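You operate a simulated robot arm through the tools that you are given. There is no shell and no other tool.

You run a simulated two-armed robot. Do the job below in one go: nothing can be reset, and whatever is moved stays where it is left.

Task
On the west end of the south island, fold the checked cloth in half.

It is judged by the outcome, as a careful person would: the job done as asked, and still so three seconds after it is handed in. It fails if anything else is knocked over, pushed out of place, dropped, spilled or broken. Flat cloth is picked up by pressing the open fingertips on it (5 to 10 N) and closing them slowly along it; thin cloth reads only 2 to 8 mm in the jaws.

Robot
Two 7-joint arms with two-finger parallel grippers on one trunk, on a base that moves. Base frame: it is fixed to the floor where the robot stands at the start and does not move with it; the origin is under the middle of the robot, x ahead of it, y to its left, z up; the surface under the hand at the start is at about z = 800. Readings come in mm, rad, newtons and seconds.
The left shoulder is at the start at [80, 131, 947], the right one opposite. With the tool pointing down near the work surface each hand reaches from about 400 to 860 mm from the robot's upright axis, wherever it stands, measured 20 degrees to its own side. Places, roughly: west end of the south island [500, -200, 800]. Payload 1.57 kg a hand.
The TCP of each hand is the grasp point between the finger pads, 30 mm short of the fingertips. In the tool frame z runs along the fingers and y along their closing line. Largest opening 110 mm; finger width 24, thickness 12; the body of the gripper, 48 by 112 mm, starts 78 mm behind the TCP.
Orientation is that of the tool frame in the base frame, as [roll, pitch, yaw] about the fixed x, y, z axes, in that order (R = Rz(yaw) Ry(pitch) Rx(roll)). With the fingers straight down and closing along the base's y, the tool's x points along the base's -x, its y along +y and its z along -z.

Tools
- The arms move only by the tool jog_arm. It takes "left_motion", "right_motion" or both (then of equal length, played together; a hand with none holds still); each is a list of rows, each a list of 7 numbers: the shift along the base's x, y, z in units of 30 mm (1.0 is 30 mm), then the turn, a rotation vector about the base's x, y, z in units of 6 degrees (1.0 is 6 degrees), then the opening, from 0 (shut) to 1 (fully open). In form: [[dx, dy, dz, ax, ay, az, hand], ...]. A call has 1 to 20 rows; each row shifts and turns the commanded pose from where the row before left it. A call with a number of a shift or a turn outside -1 to 1 is refused whole. Each row takes 0.2 s and may step no farther than 50 mm and 0.15 rad from the row before; otherwise, or with a gripper value out of range, the whole call is refused. Where a pose cannot be reached the arm comes as near as it can. A force on the tool above 40 N (or 10 N above the force at the start of the call, whichever is more), or a blocked arm, ends the call early, and 0.2 s more pass. The fingers move at their own pace (about 108 mm/s each) and stop on an object; they squeeze with about 43 N. The grip force told is the motor's: it shows also when the fingers shut on nothing. Time passes only in rows, and 0.2 s behind the last, so rows that do not move let the fingers close. The reply holds the time, the measured pose of the TCP, the force on the tool along the base axes, the opening and the grip force, in the units named above and with some noise, with the torque about the TCP (base axes, N m) and any sound that the robot's microphone picked up, and new pictures: "views" is both (left out), scene, wrist or none (wrist: the cameras of the hands that moved).
- Cameras (640 x 400 px; columns grow to the right, rows downward): "scene" is now at [-55, -19.6, 1415.5]; the picture's right is [-0.22, -0.98, 0.00], its down [-0.59, 0.13, -0.80] and it looks along [0.78, -0.17, -0.60] (base axes); focal length 255 px, centre (320, 200). "left" rides on the left gripper at [70, -16, -141] in its tool frame; the picture's right is [0.23, 0.97, 0.00], its down [-0.86, 0.20, -0.48] and it looks along [-0.47, 0.11, 0.88] (tool axes); focal length 222 px, centre (320, 200). "right" rides on the right gripper at [70, 16, -141] in its tool frame; the picture's right is [-0.23, 0.97, 0.00], its down [-0.86, -0.20, -0.48] and it looks along [-0.47, -0.11, 0.88] (tool axes); focal length 222 px, centre (320, 200). There is no depth. A picture from a camera that has moved, and an enlarged one, comes with that camera's place and axes in the base frame and with its lens.
- steer(legs): drives the robot by 1 to 6 legs, each [ahead, left, turn to the left] in mm, mm and rad, along the robot's own axes; the way and the turn of a leg run together, so that a leg with both is an arc; at most 1500 mm and 3.142 rad a leg. The arms and the cameras ride along, it lands a little off, and it stops where it bumps. It gives what a move gives, and a new picture of the scene camera.
- head_to(pan, tilt): turns the head with the scene camera to pan (to the left, within 1.902 rad either way) and tilt (down, from -0.506 to 1.204), counted from straight ahead of the robot. It gives what a move gives, and a new picture of the scene camera.
- enlarge(camera, box): a new picture of the part [left, top, right, bottom] of that camera's present view, enlarged. The clock stands still meanwhile.
- finish_job(): hands the job in; it is judged then, once.

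Nothing tells you exact positions but the pictures and the camera data. Unless the task says otherwise, let go and move clear before handing in.

The tools are called after "Request:" as a command line: name --argument value ..., lists and objects as JSON in quotes. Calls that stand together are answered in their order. jog_arm: Moves the arms, as the interface text tells. Its arguments: {"type":"object","properties":{"left_motion":{"type":"array","items":{"type":"array","items":{"type":"number"}}},"right_motion":{"type":"array","items":{"type":"array","items":{"type":"number"}}},"views":{"type":"string","enum":["both","scene","wrist","none"]}},"required":[]} The other tools are called the same way: steer (legs) drives the base; head_to (pan, tilt) turns the head that bears the scene camera; enlarge (camera, box) takes an enlarged picture of a part of a camera's view; finish_job () hands the job in.

At the start:

```text
time: 0.0
left_tool_pos: [666.4, 243.0, 975.3]
left_ee_rot: [-3.141, 0.002, 3.141]
left_force: [0.1, 0.6, -0.4]
left_torque: [-0.02, 0.06, 0.01]
left_opening: 109.9
left_gripper_force: 0.0
right_tool_pos: [564.6, -192.8, 1014.8]
right_ee_rot: [-3.141, 0.0, 3.142]
right_force: [0.8, -0.1, -0.2]
right_torque: [0.01, -0.03, -0.01]
right_opening: 110.0
right_gripper_force: 0.0
robot x, y, heading: [2.4, 2.5, 0.003]
head pan, tilt (commanded): [-0.22, 0.648]
```

scene: 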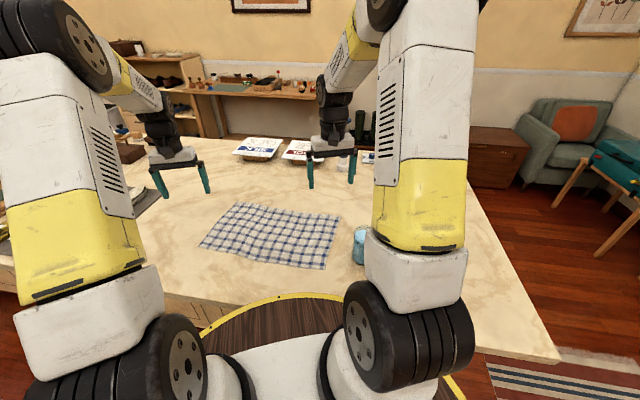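
right: 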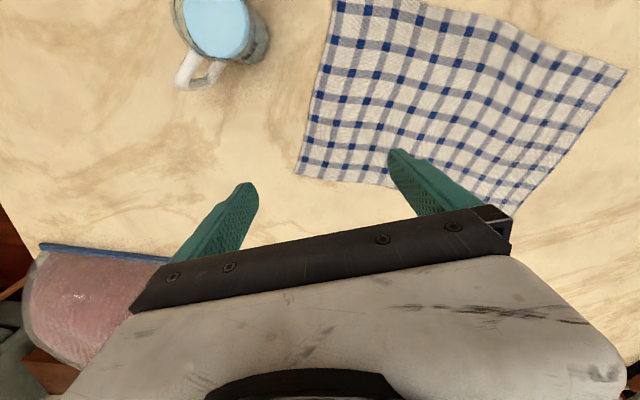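
left: 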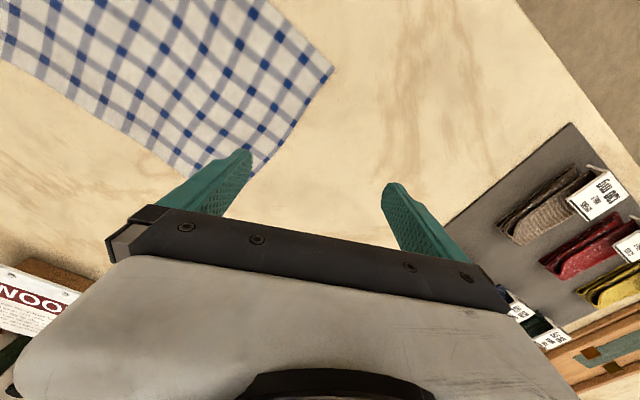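

The checked cloth lies flat on the island, its corners at roughly A [797,125], B [632,-249], C [410,-135] and D [583,239], with a blue mug near C at about [424,-265]. I'll look closer before touching anything.

Request:
enlarge --camera "scene" --box '[180, 180, 400, 318]'

Request:
enlarge --camera "right" --box '[160, 0, 640, 300]'

Request:
enlarge --camera "left" --box '[0, 0, 400, 250]'

```text
2.90 times, centred on (290, 249) of scene
camera zoom: at [-55.0, -19.6, 1415.5], right [-0.22, -0.98, 0.0], down [-0.59, 0.13, -0.8], along [0.78, -0.17, -0.6], focal length 739 px, centre (407, 58)
```

zoom: 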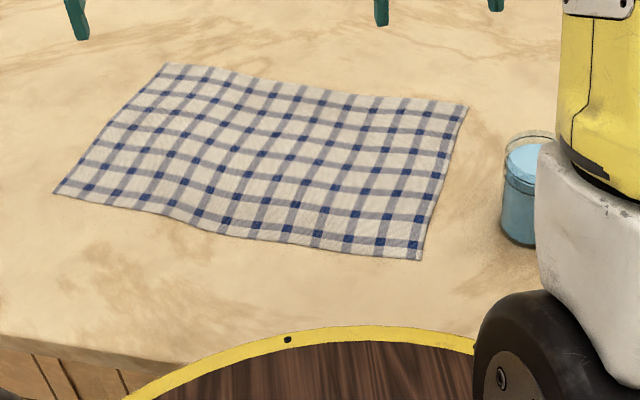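

```text
1.33 times, centred on (400, 150) of right
camera zoom: at [495.7, -175.8, 1156.0], right [0.23, 0.97, 0.0], down [0.86, -0.2, 0.48], along [0.47, -0.11, -0.88], focal length 296 px, centre (213, 267)
```

zoom: 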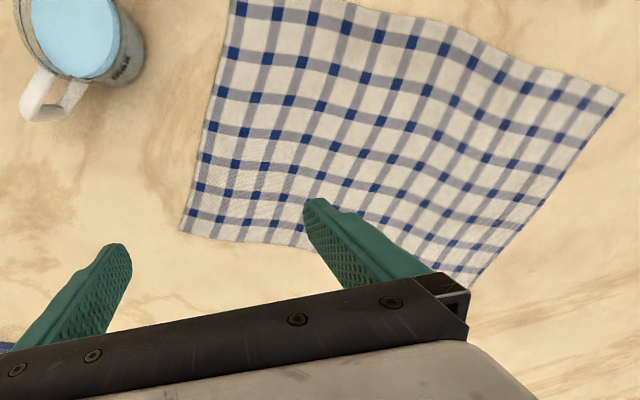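

```text
1.60 times, centred on (200, 125) of left
camera zoom: at [596.9, 226.5, 1115.1], right [-0.23, 0.97, 0.0], down [0.85, 0.2, 0.48], along [0.47, 0.11, -0.88], focal length 355 px, centre (512, 320)
```

zoom: 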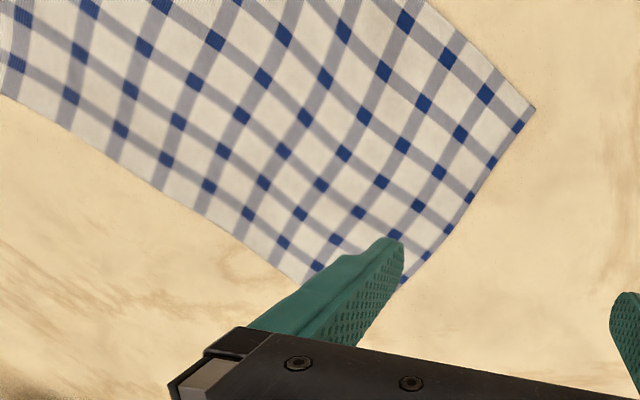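

The cloth measures about 416 × 247 mm, with the long edges running along (0.42, 0.91). I plan to take the near long edge by its corners C and D and fold it over onto the far edge. First I'll bring both hands above those corners, turned to line up with the edge.

Request:
jog_arm --left_motion '[[-0.463, -0.189, -0.418, 0, 0, -0.694, 0.36], [-0.463, -0.189, -0.418, 0, 0, -0.694, 0.36], [-0.463, -0.189, -0.418, 0, 0, -0.694, 0.36], [-0.463, -0.189, -0.418, 0, 0, -0.694, 0.36], [-0.463, -0.189, -0.418, 0, 0, -0.694, 0.36], [-0.463, -0.189, -0.418, 0, 0, -0.694, 0.36], [0, 0, 0, 0, 0, 0, 0.36]]' --right_motion '[[-0.737, 0.432, -0.638, 0, 0, -0.694, 0.36], [-0.737, 0.432, -0.638, 0, 0, -0.694, 0.36], [-0.737, 0.432, -0.638, 0, 0, -0.694, 0.36], [-0.737, 0.432, -0.638, 0, 0, -0.694, 0.36], [-0.737, 0.432, -0.638, 0, 0, -0.694, 0.36], [-0.737, 0.432, -0.638, 0, 0, -0.694, 0.36], [0, 0, 0, 0, 0, 0, 0.36]]' --views "both"

```text
time: 1.6
left_tool_pos: [583.6, 209.6, 899.3]
left_ee_rot: [-3.14, 0.0, 2.705]
left_force: [-0.9, 0.6, 0.5]
left_torque: [0.01, 0.02, -0.03]
left_opening: 39.6
left_gripper_force: 0.0
right_tool_pos: [432.7, -115.7, 899.4]
right_ee_rot: [3.141, 0.001, 2.704]
right_force: [-0.6, -0.1, 0.6]
right_torque: [0.02, 0.01, 0.03]
right_opening: 39.6
right_gripper_force: 0.0
robot x, y, heading: [0.3, 0.3, -0.001]
head pan, tilt (commanded): [-0.22, 0.648]
camera scene: at [-55.0, -19.6, 1415.5], right [-0.22, -0.98, 0.0], down [-0.59, 0.13, -0.8], along [0.78, -0.17, -0.6], focal length 255 px, centre (320, 200)
camera right: at [376.9, -71.7, 1041.5], right [0.62, 0.79, 0.0], down [0.69, -0.54, 0.48], along [0.38, -0.3, -0.88], focal length 222 px, centre (320, 200)
camera left: at [512.7, 223.9, 1040.0], right [0.21, 0.98, 0.0], down [0.86, -0.18, 0.48], along [0.47, -0.1, -0.88], focal length 222 px, centre (320, 200)
```

scene: 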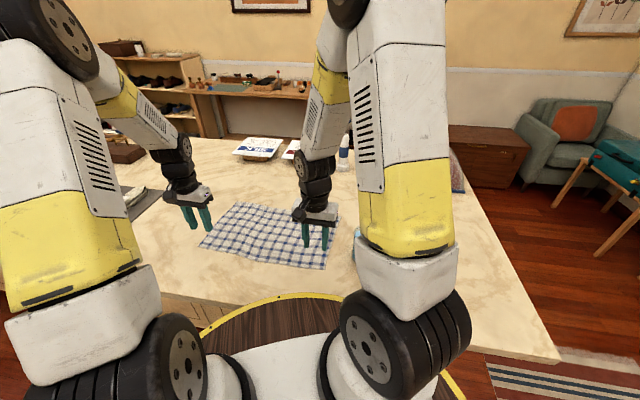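
right: 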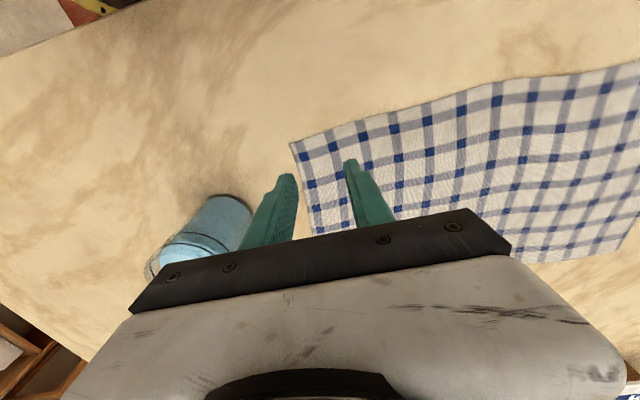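
left: 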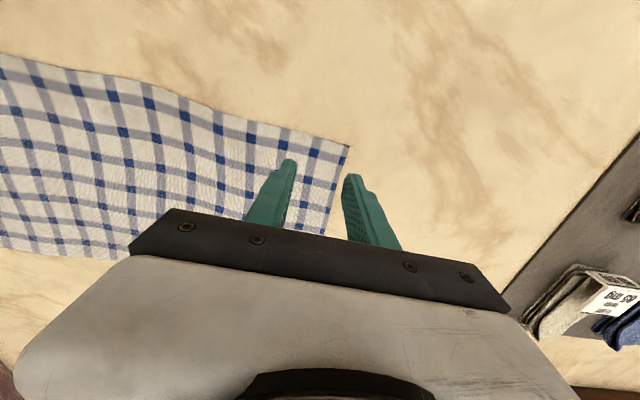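

Both wrist views show corner C at about [406,-137] and corner D at about [583,241], and the hands sit over them. I'll shift each hand slightly inward so both fingers are on the cloth, then go down to just above it.

Request:
jog_arm --left_motion '[[-0.035, -0.076, -0.51, 0, 0, 0, 0.36], [-0.035, -0.076, -0.51, 0, 0, 0, 0.36], [-0.035, -0.076, -0.51, 0, 0, 0, 0.36], [-0.035, -0.076, -0.51, 0, 0, 0, 0.36], [0, 0, 0, 0, 0, 0, 0.36]]' --right_motion '[[0.028, 0.061, -0.512, 0, 0, 0, 0.36], [0.028, 0.061, -0.512, 0, 0, 0, 0.36], [0.028, 0.061, -0.512, 0, 0, 0, 0.36], [0.028, 0.061, -0.512, 0, 0, 0, 0.36], [0, 0, 0, 0, 0, 0, 0.36]]' --views "both"

```text
time: 2.8
left_tool_pos: [578.9, 198.5, 837.1]
left_ee_rot: [-3.142, -0.001, 2.707]
left_force: [-0.6, 0.1, 0.7]
left_torque: [0.02, 0.02, -0.01]
left_opening: 39.3
left_gripper_force: 0.1
right_tool_pos: [434.8, -107.3, 837.6]
right_ee_rot: [-3.142, 0.0, 2.704]
right_force: [-0.2, 0.0, 0.1]
right_torque: [-0.02, 0.02, 0.0]
right_opening: 39.4
right_gripper_force: 0.0
robot x, y, heading: [2.2, -1.0, 0.003]
head pan, tilt (commanded): [-0.22, 0.648]
camera scene: at [-55.1, -19.6, 1415.5], right [-0.22, -0.98, 0.0], down [-0.59, 0.13, -0.8], along [0.78, -0.17, -0.6], focal length 255 px, centre (320, 200)
camera right: at [380.4, -63.2, 979.6], right [0.62, 0.79, 0.0], down [0.69, -0.54, 0.48], along [0.38, -0.3, -0.88], focal length 222 px, centre (320, 200)
camera left: at [508.8, 212.7, 979.1], right [0.2, 0.98, 0.0], down [0.86, -0.18, 0.48], along [0.47, -0.1, -0.88], focal length 222 px, centre (320, 200)
```

scene: 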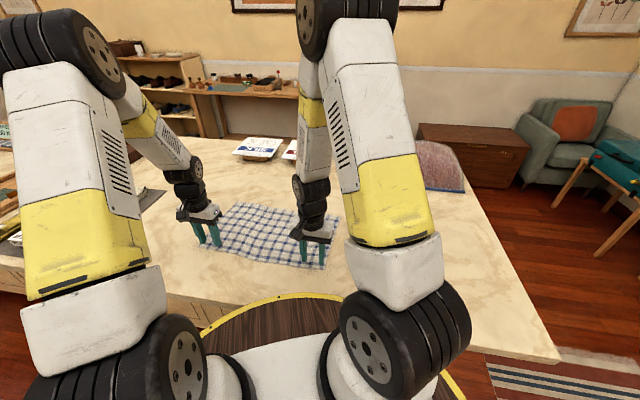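
right: 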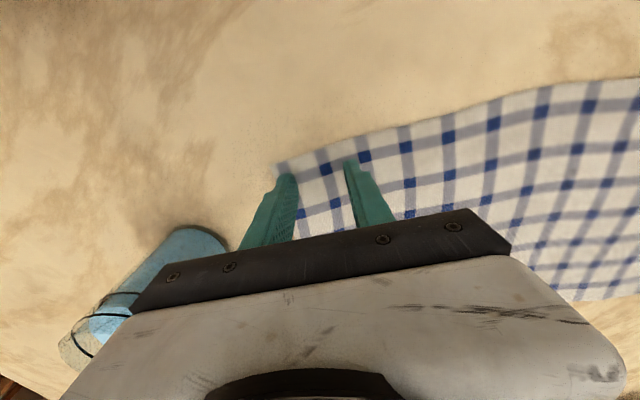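
left: 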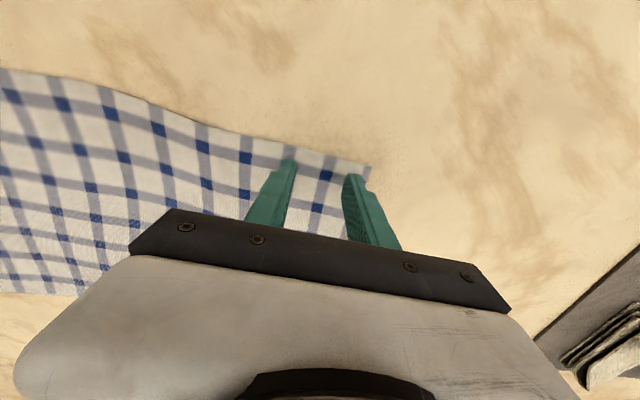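

The fingertips are about 7 mm above the surface, all four over the cloth. I'll lower both hands slowly until I feel light contact.

Request:
jog_arm --left_motion '[[0, 0, -0.07, 0, 0, 0, 0.36], [0, 0, -0.07, 0, 0, 0, 0.36], [0, 0, -0.05, 0, 0, 0, 0.36]]' --right_motion '[[0, 0, -0.07, 0, 0, 0, 0.36], [0, 0, -0.07, 0, 0, 0, 0.36], [0, 0, -0.05, 0, 0, 0, 0.36]]' --views "none"

```text
time: 3.6
left_tool_pos: [579.8, 199.5, 832.7]
left_ee_rot: [-3.141, 0.001, 2.704]
left_force: [-0.1, -0.5, 0.2]
left_torque: [-0.03, 0.02, 0.01]
left_opening: 39.5
left_gripper_force: 0.0
right_tool_pos: [435.6, -107.3, 832.1]
right_ee_rot: [3.141, 0.0, 2.705]
right_force: [-0.4, 0.4, -0.4]
right_torque: [0.02, 0.0, 0.01]
right_opening: 39.7
right_gripper_force: 0.0
robot x, y, heading: [-1.5, 0.1, -0.003]
head pan, tilt (commanded): [-0.22, 0.648]
```

Request:
jog_arm --left_motion '[[0, 0, -0.05, 0, 0, 0, 0.36], [0, 0, -0.04, 0, 0, 0, 0.36]]' --right_motion '[[0, 0, -0.05, 0, 0, 0, 0.36], [0, 0, -0.04, 0, 0, 0, 0.36]]' --views "none"

```text
time: 4.2
left_tool_pos: [579.9, 197.5, 831.5]
left_ee_rot: [3.139, 0.004, 2.707]
left_force: [-2.1, 1.0, 8.6]
left_torque: [-0.01, 0.1, -0.02]
left_opening: 39.3
left_gripper_force: 0.0
right_tool_pos: [436.9, -107.0, 830.9]
right_ee_rot: [3.139, 0.004, 2.705]
right_force: [-3.9, -1.3, 15.9]
right_torque: [-0.12, 0.26, -0.02]
right_opening: 39.5
right_gripper_force: 0.0
robot x, y, heading: [0.3, -1.5, -0.005]
head pan, tilt (commanded): [-0.22, 0.648]
stopped in row 2 (right hand): the force on the tool passed its limit at 44 N (the readings are from after the stop); the commanded pose is now the measured one
```

The right hand pressed a bit hard (about 16 N now) and the left is at about 9 N. I'll ease the right hand up slightly and read the forces again.

Request:
jog_arm --left_motion '[[0, 0, 0, 0, 0, 0, 0.36]]' --right_motion '[[0, 0, 0.01, 0, 0, 0, 0.36]]' --views "wrist"

```text
time: 4.6
left_tool_pos: [580.1, 199.1, 830.7]
left_ee_rot: [3.139, 0.005, 2.705]
left_force: [-1.1, -0.2, 12.3]
left_torque: [-0.04, 0.13, 0.01]
left_opening: 39.5
left_gripper_force: 0.3
right_tool_pos: [436.7, -107.0, 831.6]
right_ee_rot: [3.139, 0.004, 2.707]
right_force: [-3.0, 0.8, 11.4]
right_torque: [-0.03, 0.13, -0.02]
right_opening: 39.4
right_gripper_force: 0.0
robot x, y, heading: [1.2, -1.1, 0.0]
head pan, tilt (commanded): [-0.22, 0.648]
camera right: at [380.0, -63.2, 973.0], right [0.62, 0.79, 0.0], down [0.69, -0.54, 0.48], along [0.38, -0.29, -0.88], focal length 222 px, centre (320, 200)
camera left: at [509.5, 213.5, 972.4], right [0.21, 0.98, 0.0], down [0.86, -0.18, 0.48], along [0.47, -0.1, -0.88], focal length 222 px, centre (320, 200)
```

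right: 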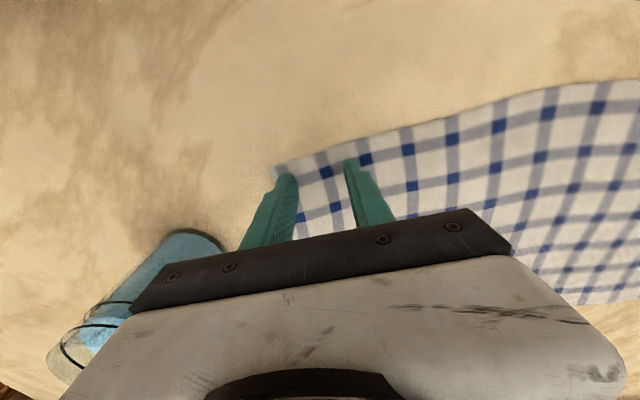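
left: 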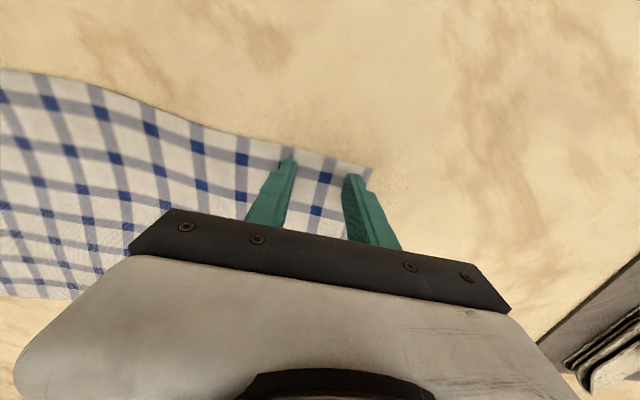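

Contact is firm at about 11–12 N on each hand. I'll ease up a touch and start closing slowly along the edge.

Request:
jog_arm --left_motion '[[0, 0, 0.01, 0, 0, 0, 0.36], [0, 0, 0, 0, 0, 0, 0.34], [0, 0, 0, 0, 0, 0, 0.32], [0, 0, 0, 0, 0, 0, 0.3], [0, 0, 0, 0, 0, 0, 0.28], [0, 0, 0, 0, 0, 0, 0.26]]' --right_motion '[[0, 0, 0.01, 0, 0, 0, 0.36], [0, 0, 0, 0, 0, 0, 0.34], [0, 0, 0, 0, 0, 0, 0.32], [0, 0, 0, 0, 0, 0, 0.3], [0, 0, 0, 0, 0, 0, 0.28], [0, 0, 0, 0, 0, 0, 0.26]]' --views "wrist"

```text
time: 6.0
left_tool_pos: [579.4, 198.4, 831.7]
left_ee_rot: [3.14, 0.006, 2.705]
left_force: [-0.2, -2.2, 17.9]
left_torque: [-0.13, 0.09, 0.02]
left_opening: 29.4
left_gripper_force: 0.3
right_tool_pos: [435.4, -107.0, 830.8]
right_ee_rot: [3.138, 0.003, 2.706]
right_force: [0.9, 1.2, 13.2]
right_torque: [-0.01, 0.02, 0.0]
right_opening: 27.9
right_gripper_force: 0.0
robot x, y, heading: [-0.3, 1.1, 0.002]
head pan, tilt (commanded): [-0.22, 0.648]
camera right: at [380.2, -63.3, 973.0], right [0.62, 0.79, 0.0], down [0.69, -0.54, 0.48], along [0.38, -0.29, -0.88], focal length 222 px, centre (320, 200)
camera left: at [509.8, 213.4, 972.3], right [0.21, 0.98, 0.0], down [0.86, -0.18, 0.48], along [0.47, -0.1, -0.88], focal length 222 px, centre (320, 200)
```

right: 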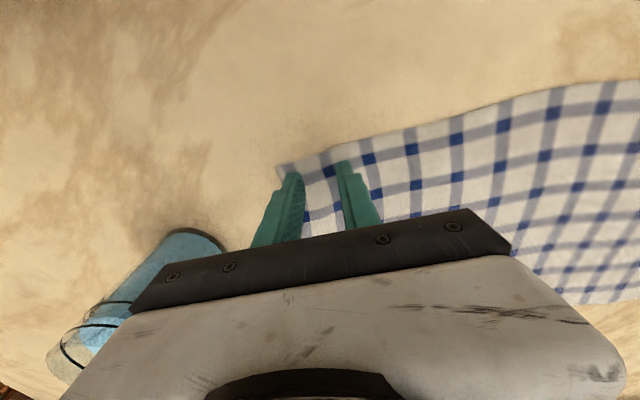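
left: 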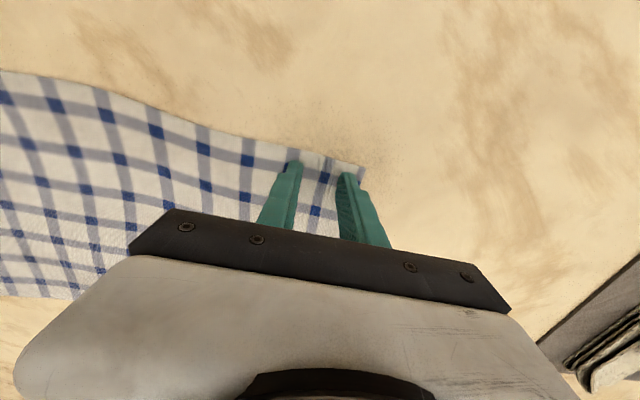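

The cloth is following the fingers and gathering between them. The forces crept up to 18 N left and 13 N right, so I'll ease off slightly while I keep closing.

Request:
jog_arm --left_motion '[[0, 0, 0.015, 0, 0, 0, 0.25], [0, 0, 0.005, 0, 0, 0, 0.23], [0, 0, 0, 0, 0, 0, 0.21], [0, 0, 0, 0, 0, 0, 0.19], [0, 0, 0, 0, 0, 0, 0.17], [0, 0, 0, 0, 0, 0, 0.15]]' --right_motion '[[0, 0, 0.01, 0, 0, 0, 0.25], [0, 0, 0, 0, 0, 0, 0.23], [0, 0, 0, 0, 0, 0, 0.21], [0, 0, 0, 0, 0, 0, 0.19], [0, 0, 0, 0, 0, 0, 0.17], [0, 0, 0, 0, 0, 0, 0.15]]' --views "wrist"

```text
time: 7.4
left_tool_pos: [580.1, 198.7, 831.3]
left_ee_rot: [3.139, 0.006, 2.706]
left_force: [-1.0, -1.6, 17.1]
left_torque: [-0.05, 0.13, 0.03]
left_opening: 16.3
left_gripper_force: 0.0
right_tool_pos: [436.3, -107.0, 831.7]
right_ee_rot: [3.141, 0.001, 2.705]
right_force: [0.3, 1.2, 8.0]
right_torque: [0.0, 0.03, -0.02]
right_opening: 15.6
right_gripper_force: 0.1
robot x, y, heading: [5.3, -0.6, -0.003]
head pan, tilt (commanded): [-0.22, 0.648]
camera right: at [379.8, -62.8, 973.0], right [0.62, 0.79, 0.0], down [0.69, -0.54, 0.48], along [0.38, -0.29, -0.88], focal length 222 px, centre (320, 200)
camera left: at [509.7, 213.2, 972.4], right [0.21, 0.98, 0.0], down [0.86, -0.18, 0.48], along [0.47, -0.1, -0.88], focal length 222 px, centre (320, 200)
```

right: 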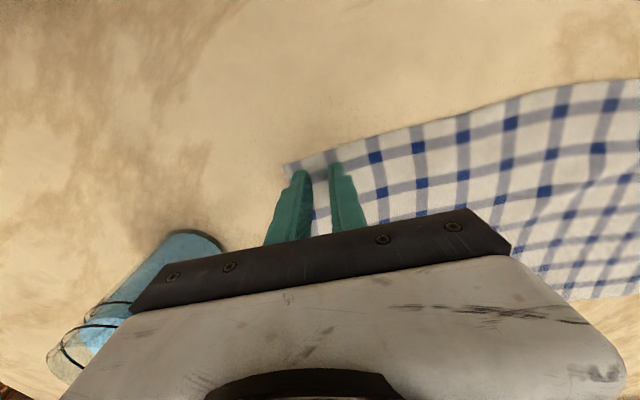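
left: 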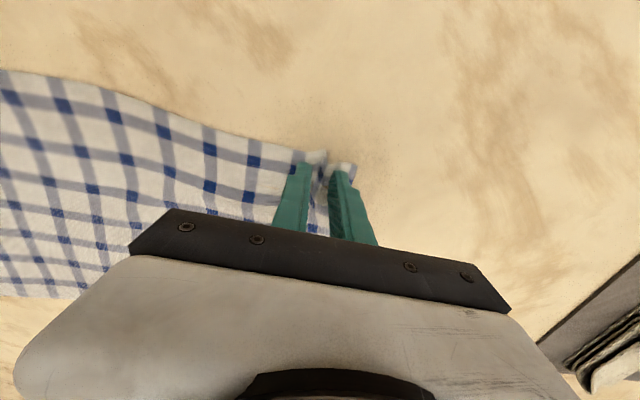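

A pleat is forming in each jaw, with 8 N on the right and 17 N on the left. I'll keep closing until the fingers stop on the cloth.

Request:
jog_arm --left_motion '[[0, 0, 0.01, 0, 0, 0, 0.13], [0, 0, 0, 0, 0, 0, 0.11], [0, 0, 0, 0, 0, 0, 0.09], [0, 0, 0, 0, 0, 0, 0.07], [0, 0, 0, 0, 0, 0, 0.05], [0, 0, 0, 0, 0, 0, 0.03], [0, 0, 0, 0, 0, 0, 0.01], [0, 0, 0, 0, 0, 0, 0], [0, 0, 0, 0, 0, 0, 0]]' --right_motion '[[0, 0, 0, 0, 0, 0, 0.13], [0, 0, 0, 0, 0, 0, 0.11], [0, 0, 0, 0, 0, 0, 0.09], [0, 0, 0, 0, 0, 0, 0.07], [0, 0, 0, 0, 0, 0, 0.05], [0, 0, 0, 0, 0, 0, 0.03], [0, 0, 0, 0, 0, 0, 0.01], [0, 0, 0, 0, 0, 0, 0], [0, 0, 0, 0, 0, 0, 0]]' --views "wrist"

```text
time: 9.4
left_tool_pos: [579.8, 198.9, 833.1]
left_ee_rot: [3.14, 0.003, 2.703]
left_force: [-0.3, 0.1, 5.7]
left_torque: [0.09, 0.01, 0.0]
left_opening: 0.0
left_gripper_force: 21.0
right_tool_pos: [436.0, -107.5, 832.4]
right_ee_rot: [3.139, 0.003, 2.705]
right_force: [0.1, -2.3, 10.4]
right_torque: [-0.02, 0.04, -0.01]
right_opening: 0.0
right_gripper_force: 21.2
robot x, y, heading: [0.1, 2.4, 0.001]
head pan, tilt (commanded): [-0.22, 0.648]
camera right: at [380.1, -62.8, 973.0], right [0.62, 0.79, 0.0], down [0.69, -0.54, 0.48], along [0.38, -0.29, -0.88], focal length 222 px, centre (320, 200)
camera left: at [509.8, 213.6, 972.7], right [0.21, 0.98, 0.0], down [0.86, -0.18, 0.48], along [0.47, -0.1, -0.88], focal length 222 px, centre (320, 200)
```

right: 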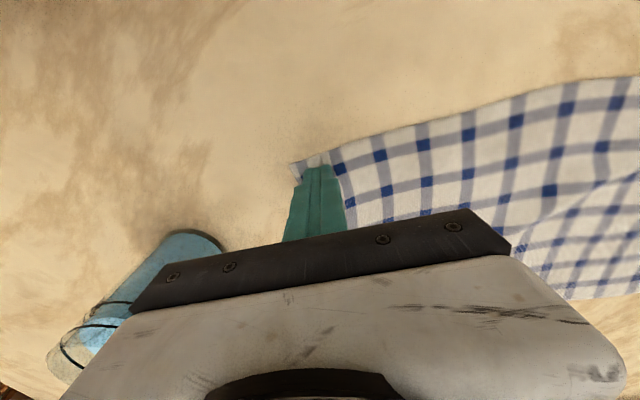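
left: 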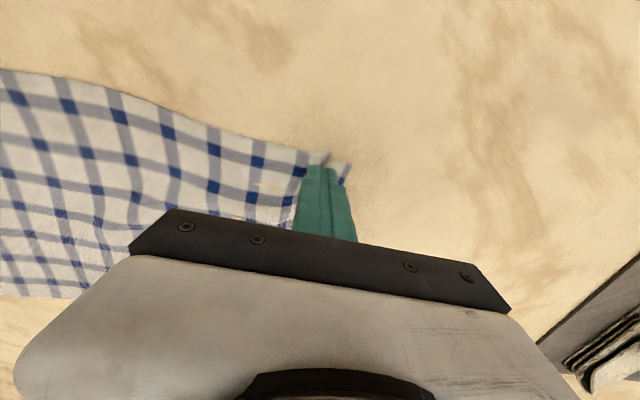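

Both jaws read 0.0 mm, which may mean the pleat slipped out under the tips. I'll zoom in to check.

Request:
enlarge --camera "right" --box '[240, 120, 400, 220]'

Request:
enlarge --camera "left" --box '[240, 120, 400, 220]'

```text
4.00 times, centred on (320, 170) of right
camera zoom: at [380.1, -62.8, 973.0], right [0.62, 0.79, 0.0], down [0.69, -0.54, 0.48], along [0.38, -0.29, -0.88], focal length 888 px, centre (320, 320)
```

zoom: 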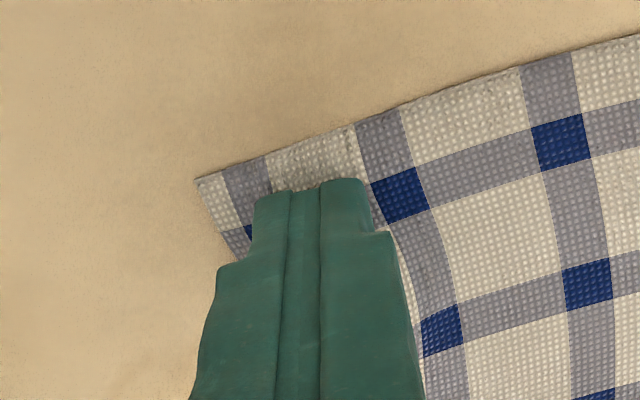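

```text
4.00 times, centred on (320, 170) of left
camera zoom: at [509.8, 213.6, 972.7], right [0.21, 0.98, 0.0], down [0.86, -0.18, 0.48], along [0.47, -0.1, -0.88], focal length 888 px, centre (320, 320)
```

zoom: 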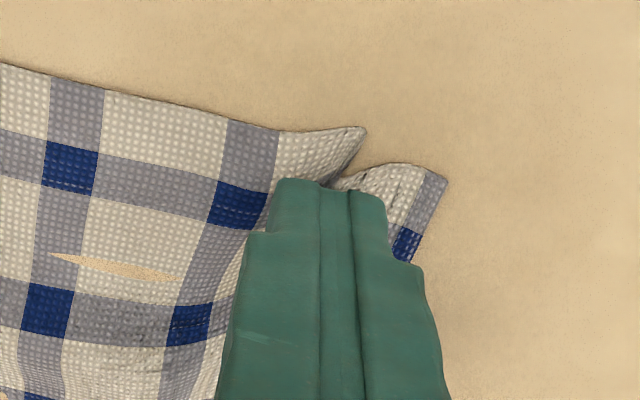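

The right tip slid over without a pleat. The left looks gathered but also reads zero. I'll lift the left hand a little to test whether it holds anything.

Request:
jog_arm --left_motion '[[0, 0, 0.2, 0, 0, 0, 0], [0, 0, 0.3, 0, 0, 0, 0], [0, 0, 0.3, 0, 0, 0, 0]]' --right_motion '[[0, 0, 0, 0, 0, 0, 0], [0, 0, 0, 0, 0, 0, 0], [0, 0, 0, 0, 0, 0, 0]]' --views "wrist"

```text
time: 10.2
left_tool_pos: [580.5, 199.4, 855.9]
left_ee_rot: [-3.139, 0.004, 2.707]
left_force: [-1.2, -0.9, -0.1]
left_torque: [-0.03, -0.02, -0.04]
left_opening: 0.2
left_gripper_force: 21.3
right_tool_pos: [435.5, -106.9, 831.5]
right_ee_rot: [3.14, 0.001, 2.707]
right_force: [-1.5, -2.5, 13.1]
right_torque: [-0.05, 0.08, -0.01]
right_opening: 0.1
right_gripper_force: 21.4
robot x, y, heading: [-2.1, 2.4, -0.001]
head pan, tilt (commanded): [-0.22, 0.648]
camera right: at [380.1, -62.8, 973.0], right [0.62, 0.79, 0.0], down [0.69, -0.54, 0.48], along [0.38, -0.29, -0.88], focal length 222 px, centre (320, 200)
camera left: at [509.7, 214.3, 997.0], right [0.2, 0.98, 0.0], down [0.86, -0.18, 0.48], along [0.47, -0.1, -0.88], focal length 222 px, centre (320, 200)
```

right: 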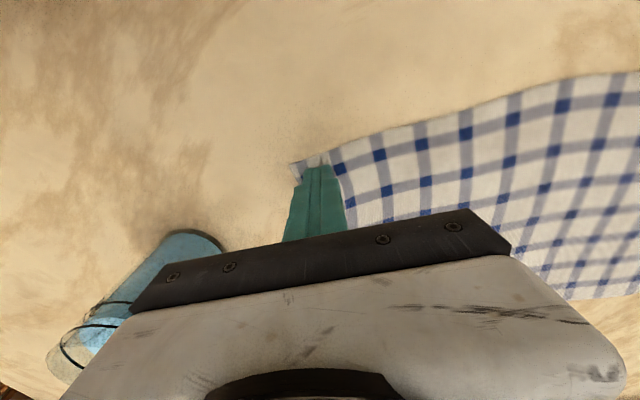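
left: 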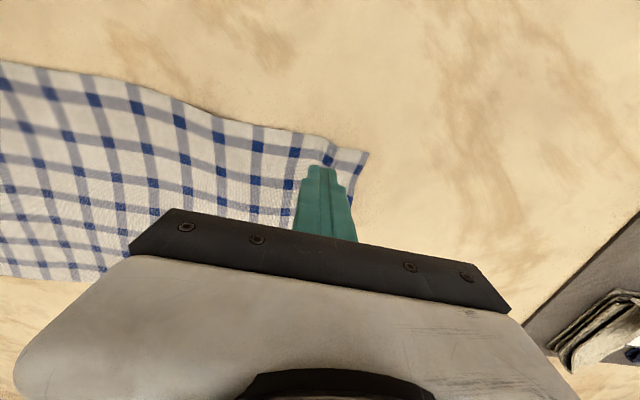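

Nothing was held, and the cloth has settled back. Two hands pulling against each other made it slip, so I'll raise both, check where the cloth lies, and then grip one corner at a time with lighter pressure.

Request:
jog_arm --left_motion '[[0, 0, 0.5, 0, 0, 0, 0.2], [0, 0, 0.5, 0, 0, 0, 0.4], [0, 0, 0.5, 0, 0, 0, 0.5], [0, 0, 0, 0, 0, 0, 0.5]]' --right_motion '[[0, 0, 0.5, 0, 0, 0, 0], [0, 0, 0.8, 0, 0, 0, 0.2], [0, 0, 0.8, 0, 0, 0, 0.5], [0, 0, 0, 0, 0, 0, 0.5]]' --views "both"

Request:
enlarge --camera "scene" --box '[180, 180, 400, 318]'

```text
time: 11.2
left_tool_pos: [579.5, 200.9, 900.9]
left_ee_rot: [-3.14, 0.004, 2.706]
left_force: [0.4, 0.9, 0.3]
left_torque: [-0.01, 0.01, -0.04]
left_opening: 54.9
left_gripper_force: 0.0
right_tool_pos: [437.5, -106.2, 893.5]
right_ee_rot: [3.14, 0.003, 2.706]
right_force: [0.4, 0.0, -0.1]
right_torque: [0.02, 0.01, 0.0]
right_opening: 55.1
right_gripper_force: 0.0
robot x, y, heading: [-2.5, 0.1, 0.002]
head pan, tilt (commanded): [-0.22, 0.648]
camera scene: at [-55.0, -19.6, 1415.6], right [-0.22, -0.98, 0.0], down [-0.59, 0.13, -0.8], along [0.78, -0.17, -0.6], focal length 255 px, centre (320, 200)
camera right: at [380.7, -62.2, 1035.8], right [0.62, 0.79, 0.0], down [0.69, -0.54, 0.48], along [0.38, -0.29, -0.88], focal length 222 px, centre (320, 200)
camera left: at [509.5, 214.8, 1042.0], right [0.21, 0.98, 0.0], down [0.86, -0.18, 0.48], along [0.47, -0.1, -0.88], focal length 222 px, centre (320, 200)
```

scene: 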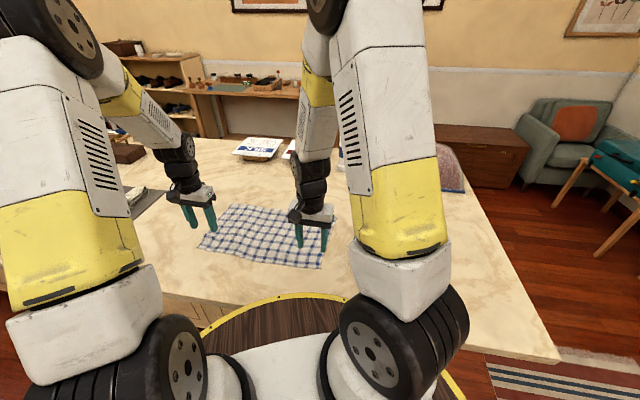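
right: 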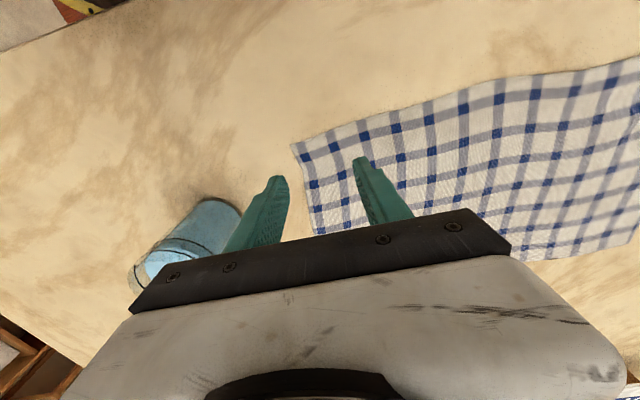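
left: 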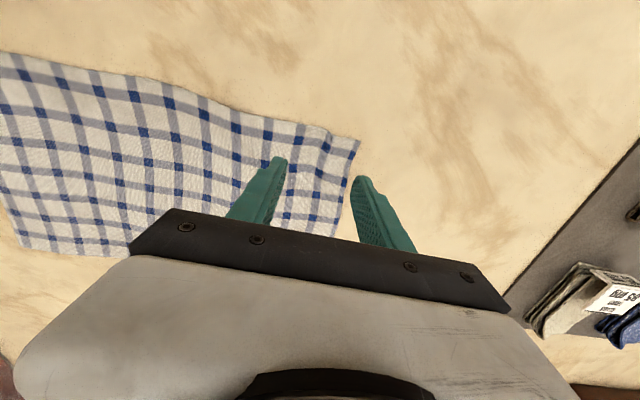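

```text
2.90 times, centred on (290, 249) of scene
camera zoom: at [-55.0, -19.6, 1415.6], right [-0.22, -0.98, 0.0], down [-0.59, 0.13, -0.8], along [0.78, -0.17, -0.6], focal length 739 px, centre (407, 58)
```

zoom: 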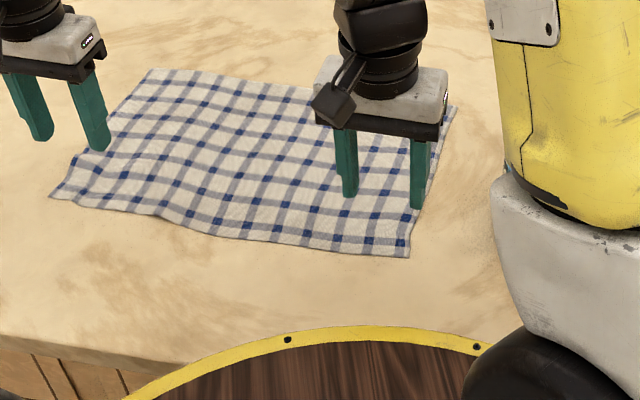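

The cloth has shifted a little: corners are now about A [800,153], B [630,-232], C [412,-124], D [579,246]. I'll try the left hand alone at D with a wider opening and a lighter press.

Request:
jog_arm --left_motion '[[-0.07, -0.01, -0.55, 0, 0, 0, 0.5], [-0.07, -0.01, -0.55, 0, 0, 0, 0.5], [-0.07, -0.01, -0.55, 0, 0, 0, 0.5], [0, 0, -0.4, 0, 0, 0, 0.5], [0, 0, -0.13, 0, 0, 0, 0.5], [0, 0, 0, 0, 0, 0, 0.5]]' --views "wrist"

```text
time: 12.6
left_tool_pos: [574.4, 198.3, 836.3]
left_ee_rot: [3.14, 0.002, 2.707]
left_force: [0.6, 0.5, -0.6]
left_torque: [0.0, -0.01, -0.01]
left_opening: 55.1
left_gripper_force: 0.0
right_tool_pos: [435.8, -105.6, 894.3]
right_ee_rot: [3.14, 0.001, 2.705]
right_force: [1.2, -0.3, 0.2]
right_torque: [-0.04, 0.01, 0.0]
right_opening: 55.0
right_gripper_force: 0.0
robot x, y, heading: [-1.2, -0.9, 0.002]
head pan, tilt (commanded): [-0.22, 0.648]
camera left: at [503.9, 212.8, 976.6], right [0.21, 0.98, 0.0], down [0.86, -0.18, 0.48], along [0.47, -0.1, -0.88], focal length 222 px, centre (320, 200)
```

left: 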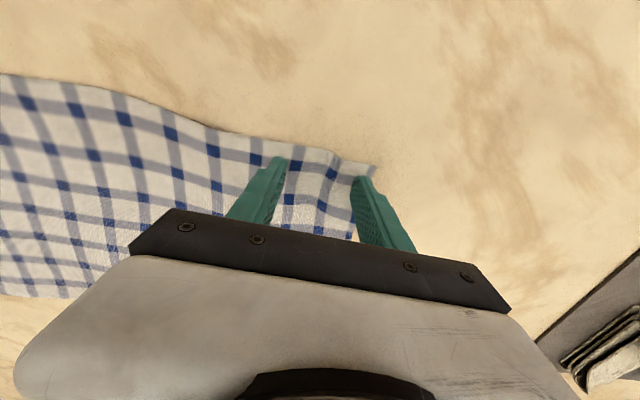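

The outer finger is about 10 mm inside the corner. I'll lower gently to contact.

Request:
jog_arm --left_motion '[[0, 0, -0.06, 0, 0, 0, 0.5], [0, 0, -0.03, 0, 0, 0, 0.5], [0, 0, -0.02, 0, 0, 0, 0.5]]' --views "none"

```text
time: 13.4
left_tool_pos: [574.2, 197.5, 831.3]
left_ee_rot: [-3.141, 0.003, 2.705]
left_force: [0.4, -0.4, 0.4]
left_torque: [0.03, 0.0, -0.01]
left_opening: 55.1
left_gripper_force: 0.0
right_tool_pos: [435.8, -107.2, 894.3]
right_ee_rot: [3.139, 0.002, 2.705]
right_force: [0.4, -0.2, 0.7]
right_torque: [-0.03, 0.01, -0.01]
right_opening: 55.0
right_gripper_force: 0.1
robot x, y, heading: [2.4, 1.9, -0.0]
head pan, tilt (commanded): [-0.22, 0.648]
```

Request:
jog_arm --left_motion '[[0, 0, -0.02, 0, 0, 0, 0.5], [0, 0, -0.02, 0, 0, 0, 0.5]]' --views "none"

```text
time: 14.0
left_tool_pos: [573.5, 198.6, 833.2]
left_ee_rot: [3.139, 0.004, 2.705]
left_force: [0.2, -0.6, 3.1]
left_torque: [-0.01, -0.02, -0.01]
left_opening: 54.8
left_gripper_force: 0.1
right_tool_pos: [436.2, -105.0, 893.8]
right_ee_rot: [3.139, 0.002, 2.707]
right_force: [-0.3, -0.1, -0.4]
right_torque: [-0.02, 0.0, 0.01]
right_opening: 54.9
right_gripper_force: 0.0
robot x, y, heading: [0.4, -1.4, 0.003]
head pan, tilt (commanded): [-0.22, 0.648]
```

I have light contact at 3 N. I'll press slightly more and start closing slowly.

Request:
jog_arm --left_motion '[[0, 0, -0.01, 0, 0, 0, 0.5], [0, 0, 0, 0, 0, 0, 0.48], [0, 0, 0, 0, 0, 0, 0.46], [0, 0, 0, 0, 0, 0, 0.44], [0, 0, 0, 0, 0, 0, 0.42], [0, 0, 0, 0, 0, 0, 0.4]]' --views "wrist"

Request:
enlarge --camera "left" --box '[200, 100, 440, 250]'

```text
time: 15.4
left_tool_pos: [575.2, 198.2, 831.5]
left_ee_rot: [3.14, 0.003, 2.704]
left_force: [0.4, 0.4, 8.3]
left_torque: [-0.02, 0.01, -0.04]
left_opening: 42.9
left_gripper_force: 0.0
right_tool_pos: [436.1, -105.9, 893.5]
right_ee_rot: [3.141, 0.002, 2.705]
right_force: [-0.7, 0.6, -0.7]
right_torque: [0.0, -0.01, 0.03]
right_opening: 55.2
right_gripper_force: 0.1
robot x, y, heading: [-2.7, -2.9, 0.005]
head pan, tilt (commanded): [-0.22, 0.648]
camera left: at [503.3, 212.5, 972.5], right [0.21, 0.98, 0.0], down [0.86, -0.18, 0.48], along [0.47, -0.1, -0.88], focal length 222 px, centre (320, 200)
```

left: 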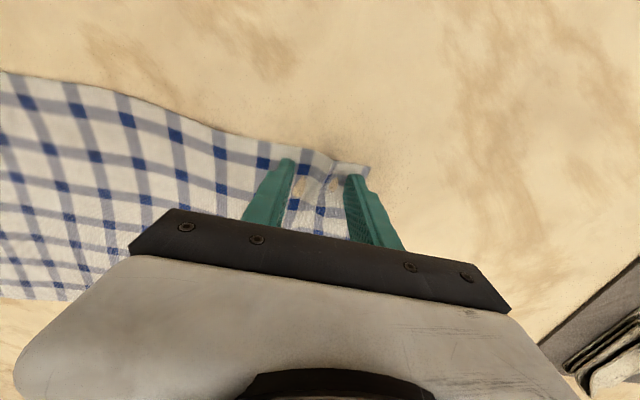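

```text
2.67 times, centred on (320, 175) of left
camera zoom: at [503.3, 212.5, 972.5], right [0.21, 0.98, 0.0], down [0.86, -0.18, 0.48], along [0.47, -0.1, -0.88], focal length 592 px, centre (320, 267)
```

zoom: 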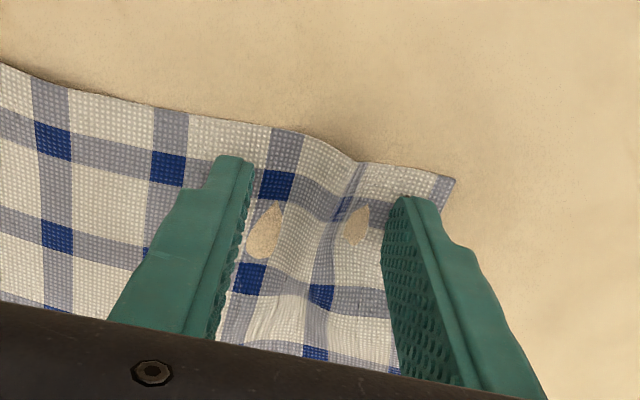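

A clear ridge is rising between the fingers and the force is a good 8 N. I'll keep closing slowly.

Request:
jog_arm --left_motion '[[0, 0, 0, 0, 0, 0, 0.38], [0, 0, 0, 0, 0, 0, 0.36], [0, 0, 0, 0, 0, 0, 0.34], [0, 0, 0, 0, 0, 0, 0.32], [0, 0, 0, 0, 0, 0, 0.3], [0, 0, 0, 0, 0, 0, 0.28], [0, 0, 0, 0, 0, 0, 0.26], [0, 0, 0, 0, 0, 0, 0.24]]' --views "wrist"

Request:
enlarge --camera "left" --box '[200, 100, 440, 250]'

```text
time: 17.2
left_tool_pos: [573.8, 197.9, 831.0]
left_ee_rot: [3.14, 0.004, 2.703]
left_force: [0.3, 0.1, 9.3]
left_torque: [0.02, 0.02, -0.01]
left_opening: 24.9
left_gripper_force: 0.0
right_tool_pos: [437.1, -107.1, 894.9]
right_ee_rot: [3.14, 0.002, 2.707]
right_force: [0.0, -0.4, 0.0]
right_torque: [0.0, 0.0, 0.02]
right_opening: 54.9
right_gripper_force: 0.1
robot x, y, heading: [-2.4, 1.2, -0.0]
head pan, tilt (commanded): [-0.22, 0.648]
camera left: at [503.3, 212.5, 972.5], right [0.21, 0.98, 0.0], down [0.86, -0.18, 0.48], along [0.47, -0.1, -0.88], focal length 222 px, centre (320, 200)
```

left: 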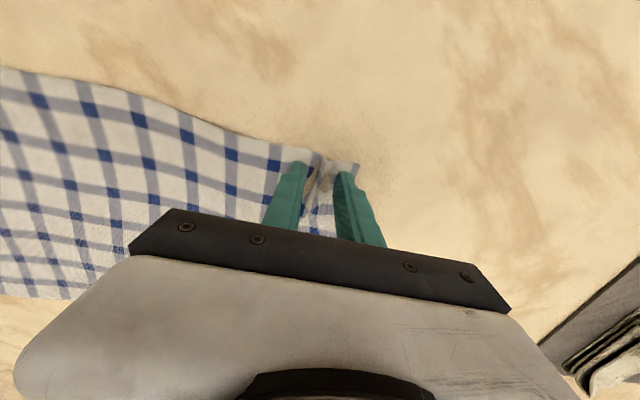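

```text
2.67 times, centred on (320, 175) of left
camera zoom: at [503.3, 212.5, 972.5], right [0.21, 0.98, 0.0], down [0.86, -0.18, 0.48], along [0.47, -0.1, -0.88], focal length 592 px, centre (320, 267)
```

zoom: 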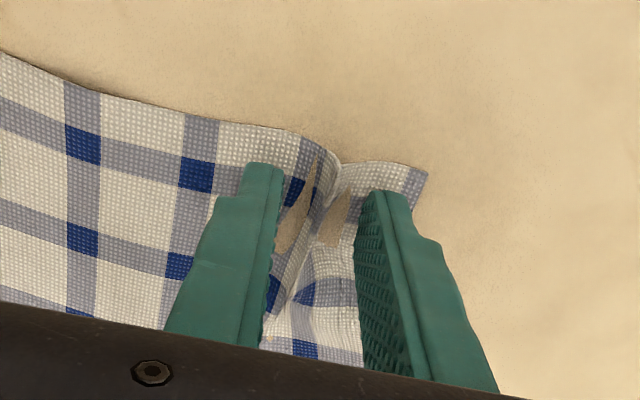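

The pleat is standing up well between the pads. I'll close the rest of the way.

Request:
jog_arm --left_motion '[[0, 0, 0, 0, 0, 0, 0.22], [0, 0, 0, 0, 0, 0, 0.2], [0, 0, 0, 0, 0, 0, 0.18], [0, 0, 0, 0, 0, 0, 0.16], [0, 0, 0, 0, 0, 0, 0.14], [0, 0, 0, 0, 0, 0, 0.12], [0, 0, 0, 0, 0, 0, 0.1], [0, 0, 0, 0, 0, 0, 0.08], [0, 0, 0, 0, 0, 0, 0.06], [0, 0, 0, 0, 0, 0, 0.04], [0, 0, 0, 0, 0, 0, 0.02], [0, 0, 0, 0, 0, 0, 0], [0, 0, 0, 0, 0, 0, 0]]' --views "wrist"

Request:
enlarge --camera "left" --box '[200, 100, 440, 250]'

```text
time: 20.0
left_tool_pos: [574.4, 197.5, 831.0]
left_ee_rot: [3.14, 0.001, 2.708]
left_force: [-0.2, -0.6, 9.3]
left_torque: [0.0, 0.02, 0.0]
left_opening: 2.5
left_gripper_force: 24.2
right_tool_pos: [436.0, -106.7, 893.8]
right_ee_rot: [3.139, 0.002, 2.705]
right_force: [0.4, -1.2, -0.6]
right_torque: [-0.03, 0.01, -0.01]
right_opening: 55.3
right_gripper_force: 0.1
robot x, y, heading: [0.4, 1.8, 0.0]
head pan, tilt (commanded): [-0.22, 0.648]
camera left: at [503.3, 212.5, 972.5], right [0.21, 0.98, 0.0], down [0.86, -0.18, 0.48], along [0.47, -0.1, -0.88], focal length 222 px, centre (320, 200)
```

left: 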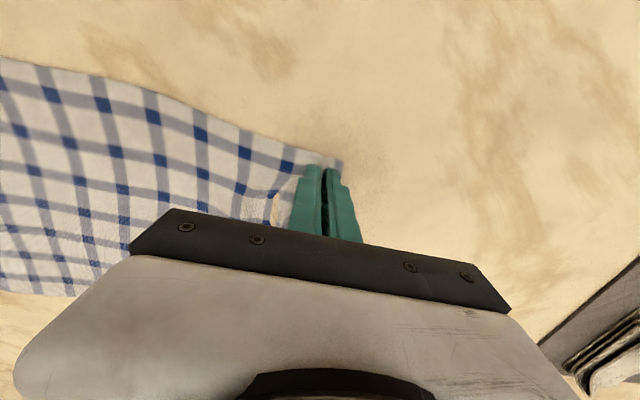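

```text
2.67 times, centred on (320, 175) of left
camera zoom: at [503.3, 212.5, 972.5], right [0.21, 0.98, 0.0], down [0.86, -0.18, 0.48], along [0.47, -0.1, -0.88], focal length 592 px, centre (320, 267)
```

zoom: 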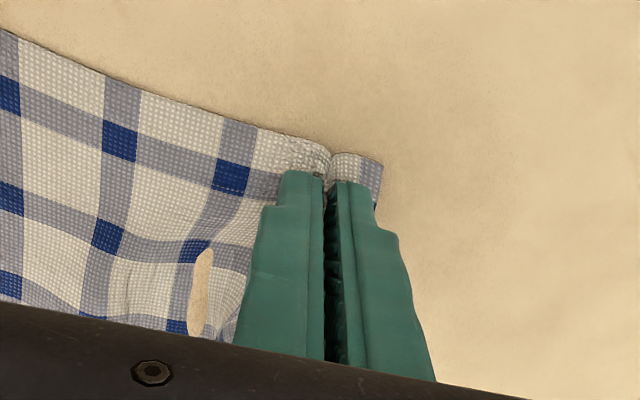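

The left jaws read 2.5 mm, so the cloth is held at D. Next I'll use a right-wrist view to see where corner C is now.

Request:
enlarge --camera "right" --box '[200, 80, 520, 280]'

Request:
enlarge --camera "scene" --box '[180, 180, 400, 318]'

```text
2.00 times, centred on (360, 180) of right
camera zoom: at [380.5, -62.3, 1035.7], right [0.62, 0.79, 0.0], down [0.69, -0.54, 0.48], along [0.38, -0.29, -0.88], focal length 444 px, centre (240, 240)
```

zoom: 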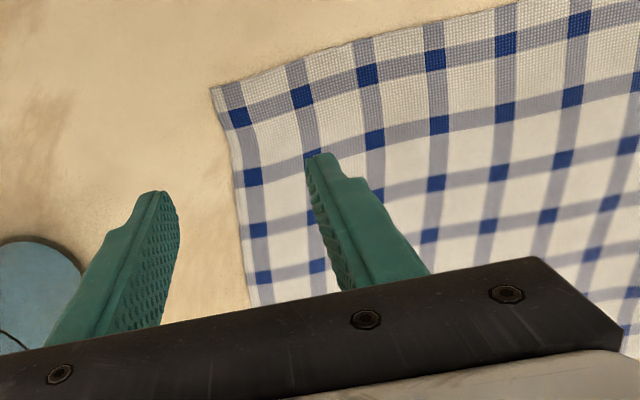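

```text
2.90 times, centred on (290, 249) of scene
camera zoom: at [-55.3, -19.7, 1415.5], right [-0.22, -0.98, 0.0], down [-0.59, 0.13, -0.8], along [0.78, -0.17, -0.6], focal length 739 px, centre (407, 58)
```

zoom: 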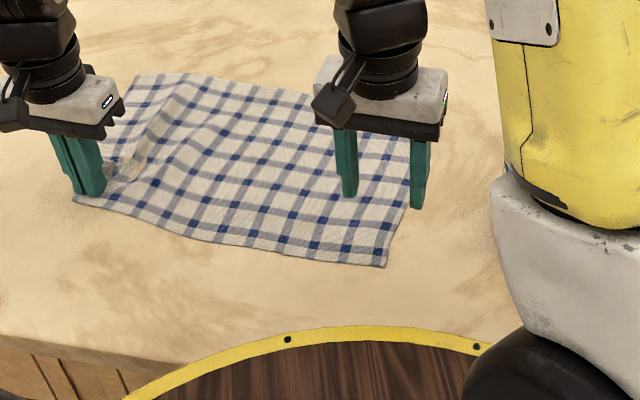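

The cloth slid a bit toward the left and C is now at about [405,-98]. I'll bring the right hand over that corner and down to just above the cloth while the left keeps its hold.

Request:
jog_arm --left_motion '[[0, 0, 0.03, 0, 0, 0, 0], [0, 0, 0, 0, 0, 0, 0], [0, 0, 0, 0, 0, 0, 0], [0, 0, 0, 0, 0, 0, 0], [0, 0, 0, 0, 0, 0, 0]]' --right_motion '[[0, 0.347, -0.2, 0, 0, 0, 0.5], [0, 0.347, -0.6, 0, 0, 0, 0.5], [0, 0.347, -0.6, 0, 0, 0, 0.5], [0, 0.347, -0.5, 0, 0, 0, 0.5], [0, 0, 0, 0, 0, 0, 0.5]]' --views "wrist"

Request:
enlarge --camera "right" --box '[200, 100, 440, 250]'

```text
time: 21.2
left_tool_pos: [575.1, 198.4, 832.0]
left_ee_rot: [-3.141, 0.004, 2.705]
left_force: [0.8, 0.3, 2.2]
left_torque: [-0.01, -0.01, 0.0]
left_opening: 2.8
left_gripper_force: 23.6
right_tool_pos: [436.2, -65.4, 837.9]
right_ee_rot: [3.14, 0.003, 2.706]
right_force: [0.4, 0.0, -0.1]
right_torque: [0.01, 0.01, -0.01]
right_opening: 54.8
right_gripper_force: 0.0
robot x, y, heading: [1.1, -2.7, -0.001]
head pan, tilt (commanded): [-0.22, 0.648]
camera right: at [379.6, -21.5, 978.9], right [0.62, 0.79, 0.0], down [0.69, -0.54, 0.48], along [0.38, -0.29, -0.88], focal length 222 px, centre (320, 200)
camera left: at [503.6, 212.8, 973.0], right [0.21, 0.98, 0.0], down [0.86, -0.18, 0.48], along [0.47, -0.1, -0.88], focal length 222 px, centre (320, 200)
```

right: 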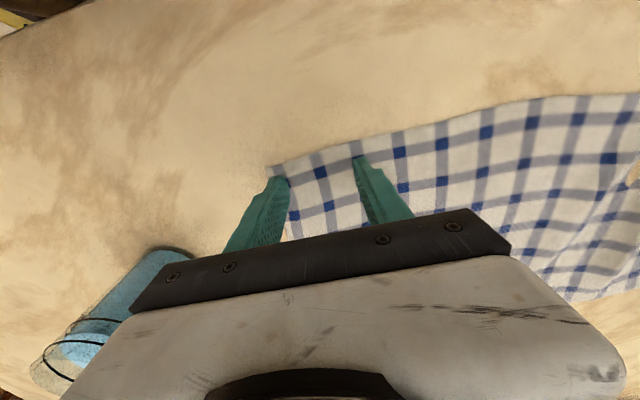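
left: 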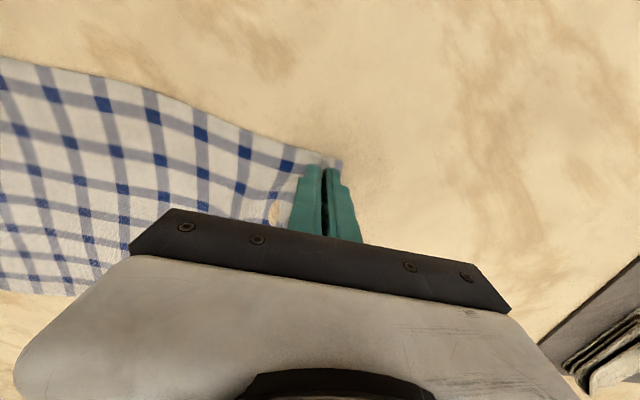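

```text
2.67 times, centred on (320, 175) of right
camera zoom: at [379.6, -21.5, 978.9], right [0.62, 0.79, 0.0], down [0.69, -0.54, 0.48], along [0.38, -0.29, -0.88], focal length 592 px, centre (320, 267)
```

zoom: 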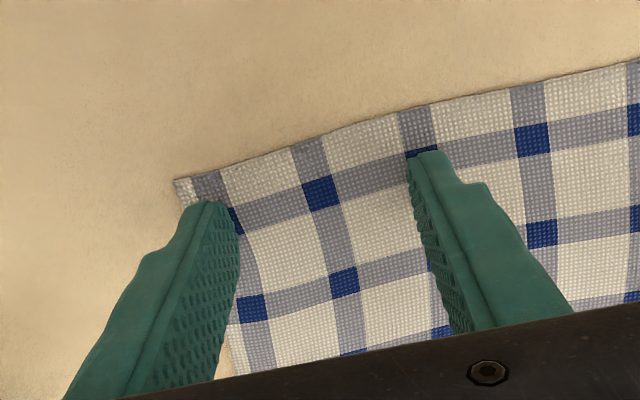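

The right fingers are well placed at C. I'll lower gently to contact.

Request:
jog_arm --right_motion '[[0, 0, -0.06, 0, 0, 0, 0.5], [0, 0, -0.05, 0, 0, 0, 0.5], [0, 0, -0.03, 0, 0, 0, 0.5], [0, 0, -0.02, 0, 0, 0, 0.5]]' --views "none"

```text
time: 22.2
left_tool_pos: [573.7, 198.3, 831.5]
left_ee_rot: [-3.141, 0.004, 2.705]
left_force: [0.0, -0.8, 1.2]
left_torque: [0.01, -0.01, -0.01]
left_opening: 2.5
left_gripper_force: 23.8
right_tool_pos: [435.4, -66.1, 832.9]
right_ee_rot: [3.141, 0.002, 2.706]
right_force: [0.1, -0.4, -0.6]
right_torque: [-0.01, 0.03, -0.02]
right_opening: 54.9
right_gripper_force: 0.0
robot x, y, heading: [-3.9, -1.3, -0.0]
head pan, tilt (commanded): [-0.22, 0.648]
```

Request:
jog_arm --right_motion '[[0, 0, -0.02, 0, 0, 0, 0.5], [0, 0, -0.01, 0, 0, 0, 0.5]]' --views "none"

```text
time: 22.8
left_tool_pos: [573.5, 198.8, 831.8]
left_ee_rot: [-3.14, 0.002, 2.704]
left_force: [-0.4, 0.8, 1.6]
left_torque: [-0.01, -0.01, 0.0]
left_opening: 2.5
left_gripper_force: 23.8
right_tool_pos: [435.3, -65.7, 832.0]
right_ee_rot: [3.14, 0.0, 2.707]
right_force: [0.0, -0.5, 0.6]
right_torque: [0.0, 0.02, -0.04]
right_opening: 54.7
right_gripper_force: 0.1
robot x, y, heading: [-0.7, 2.9, -0.003]
head pan, tilt (commanded): [-0.22, 0.648]
```

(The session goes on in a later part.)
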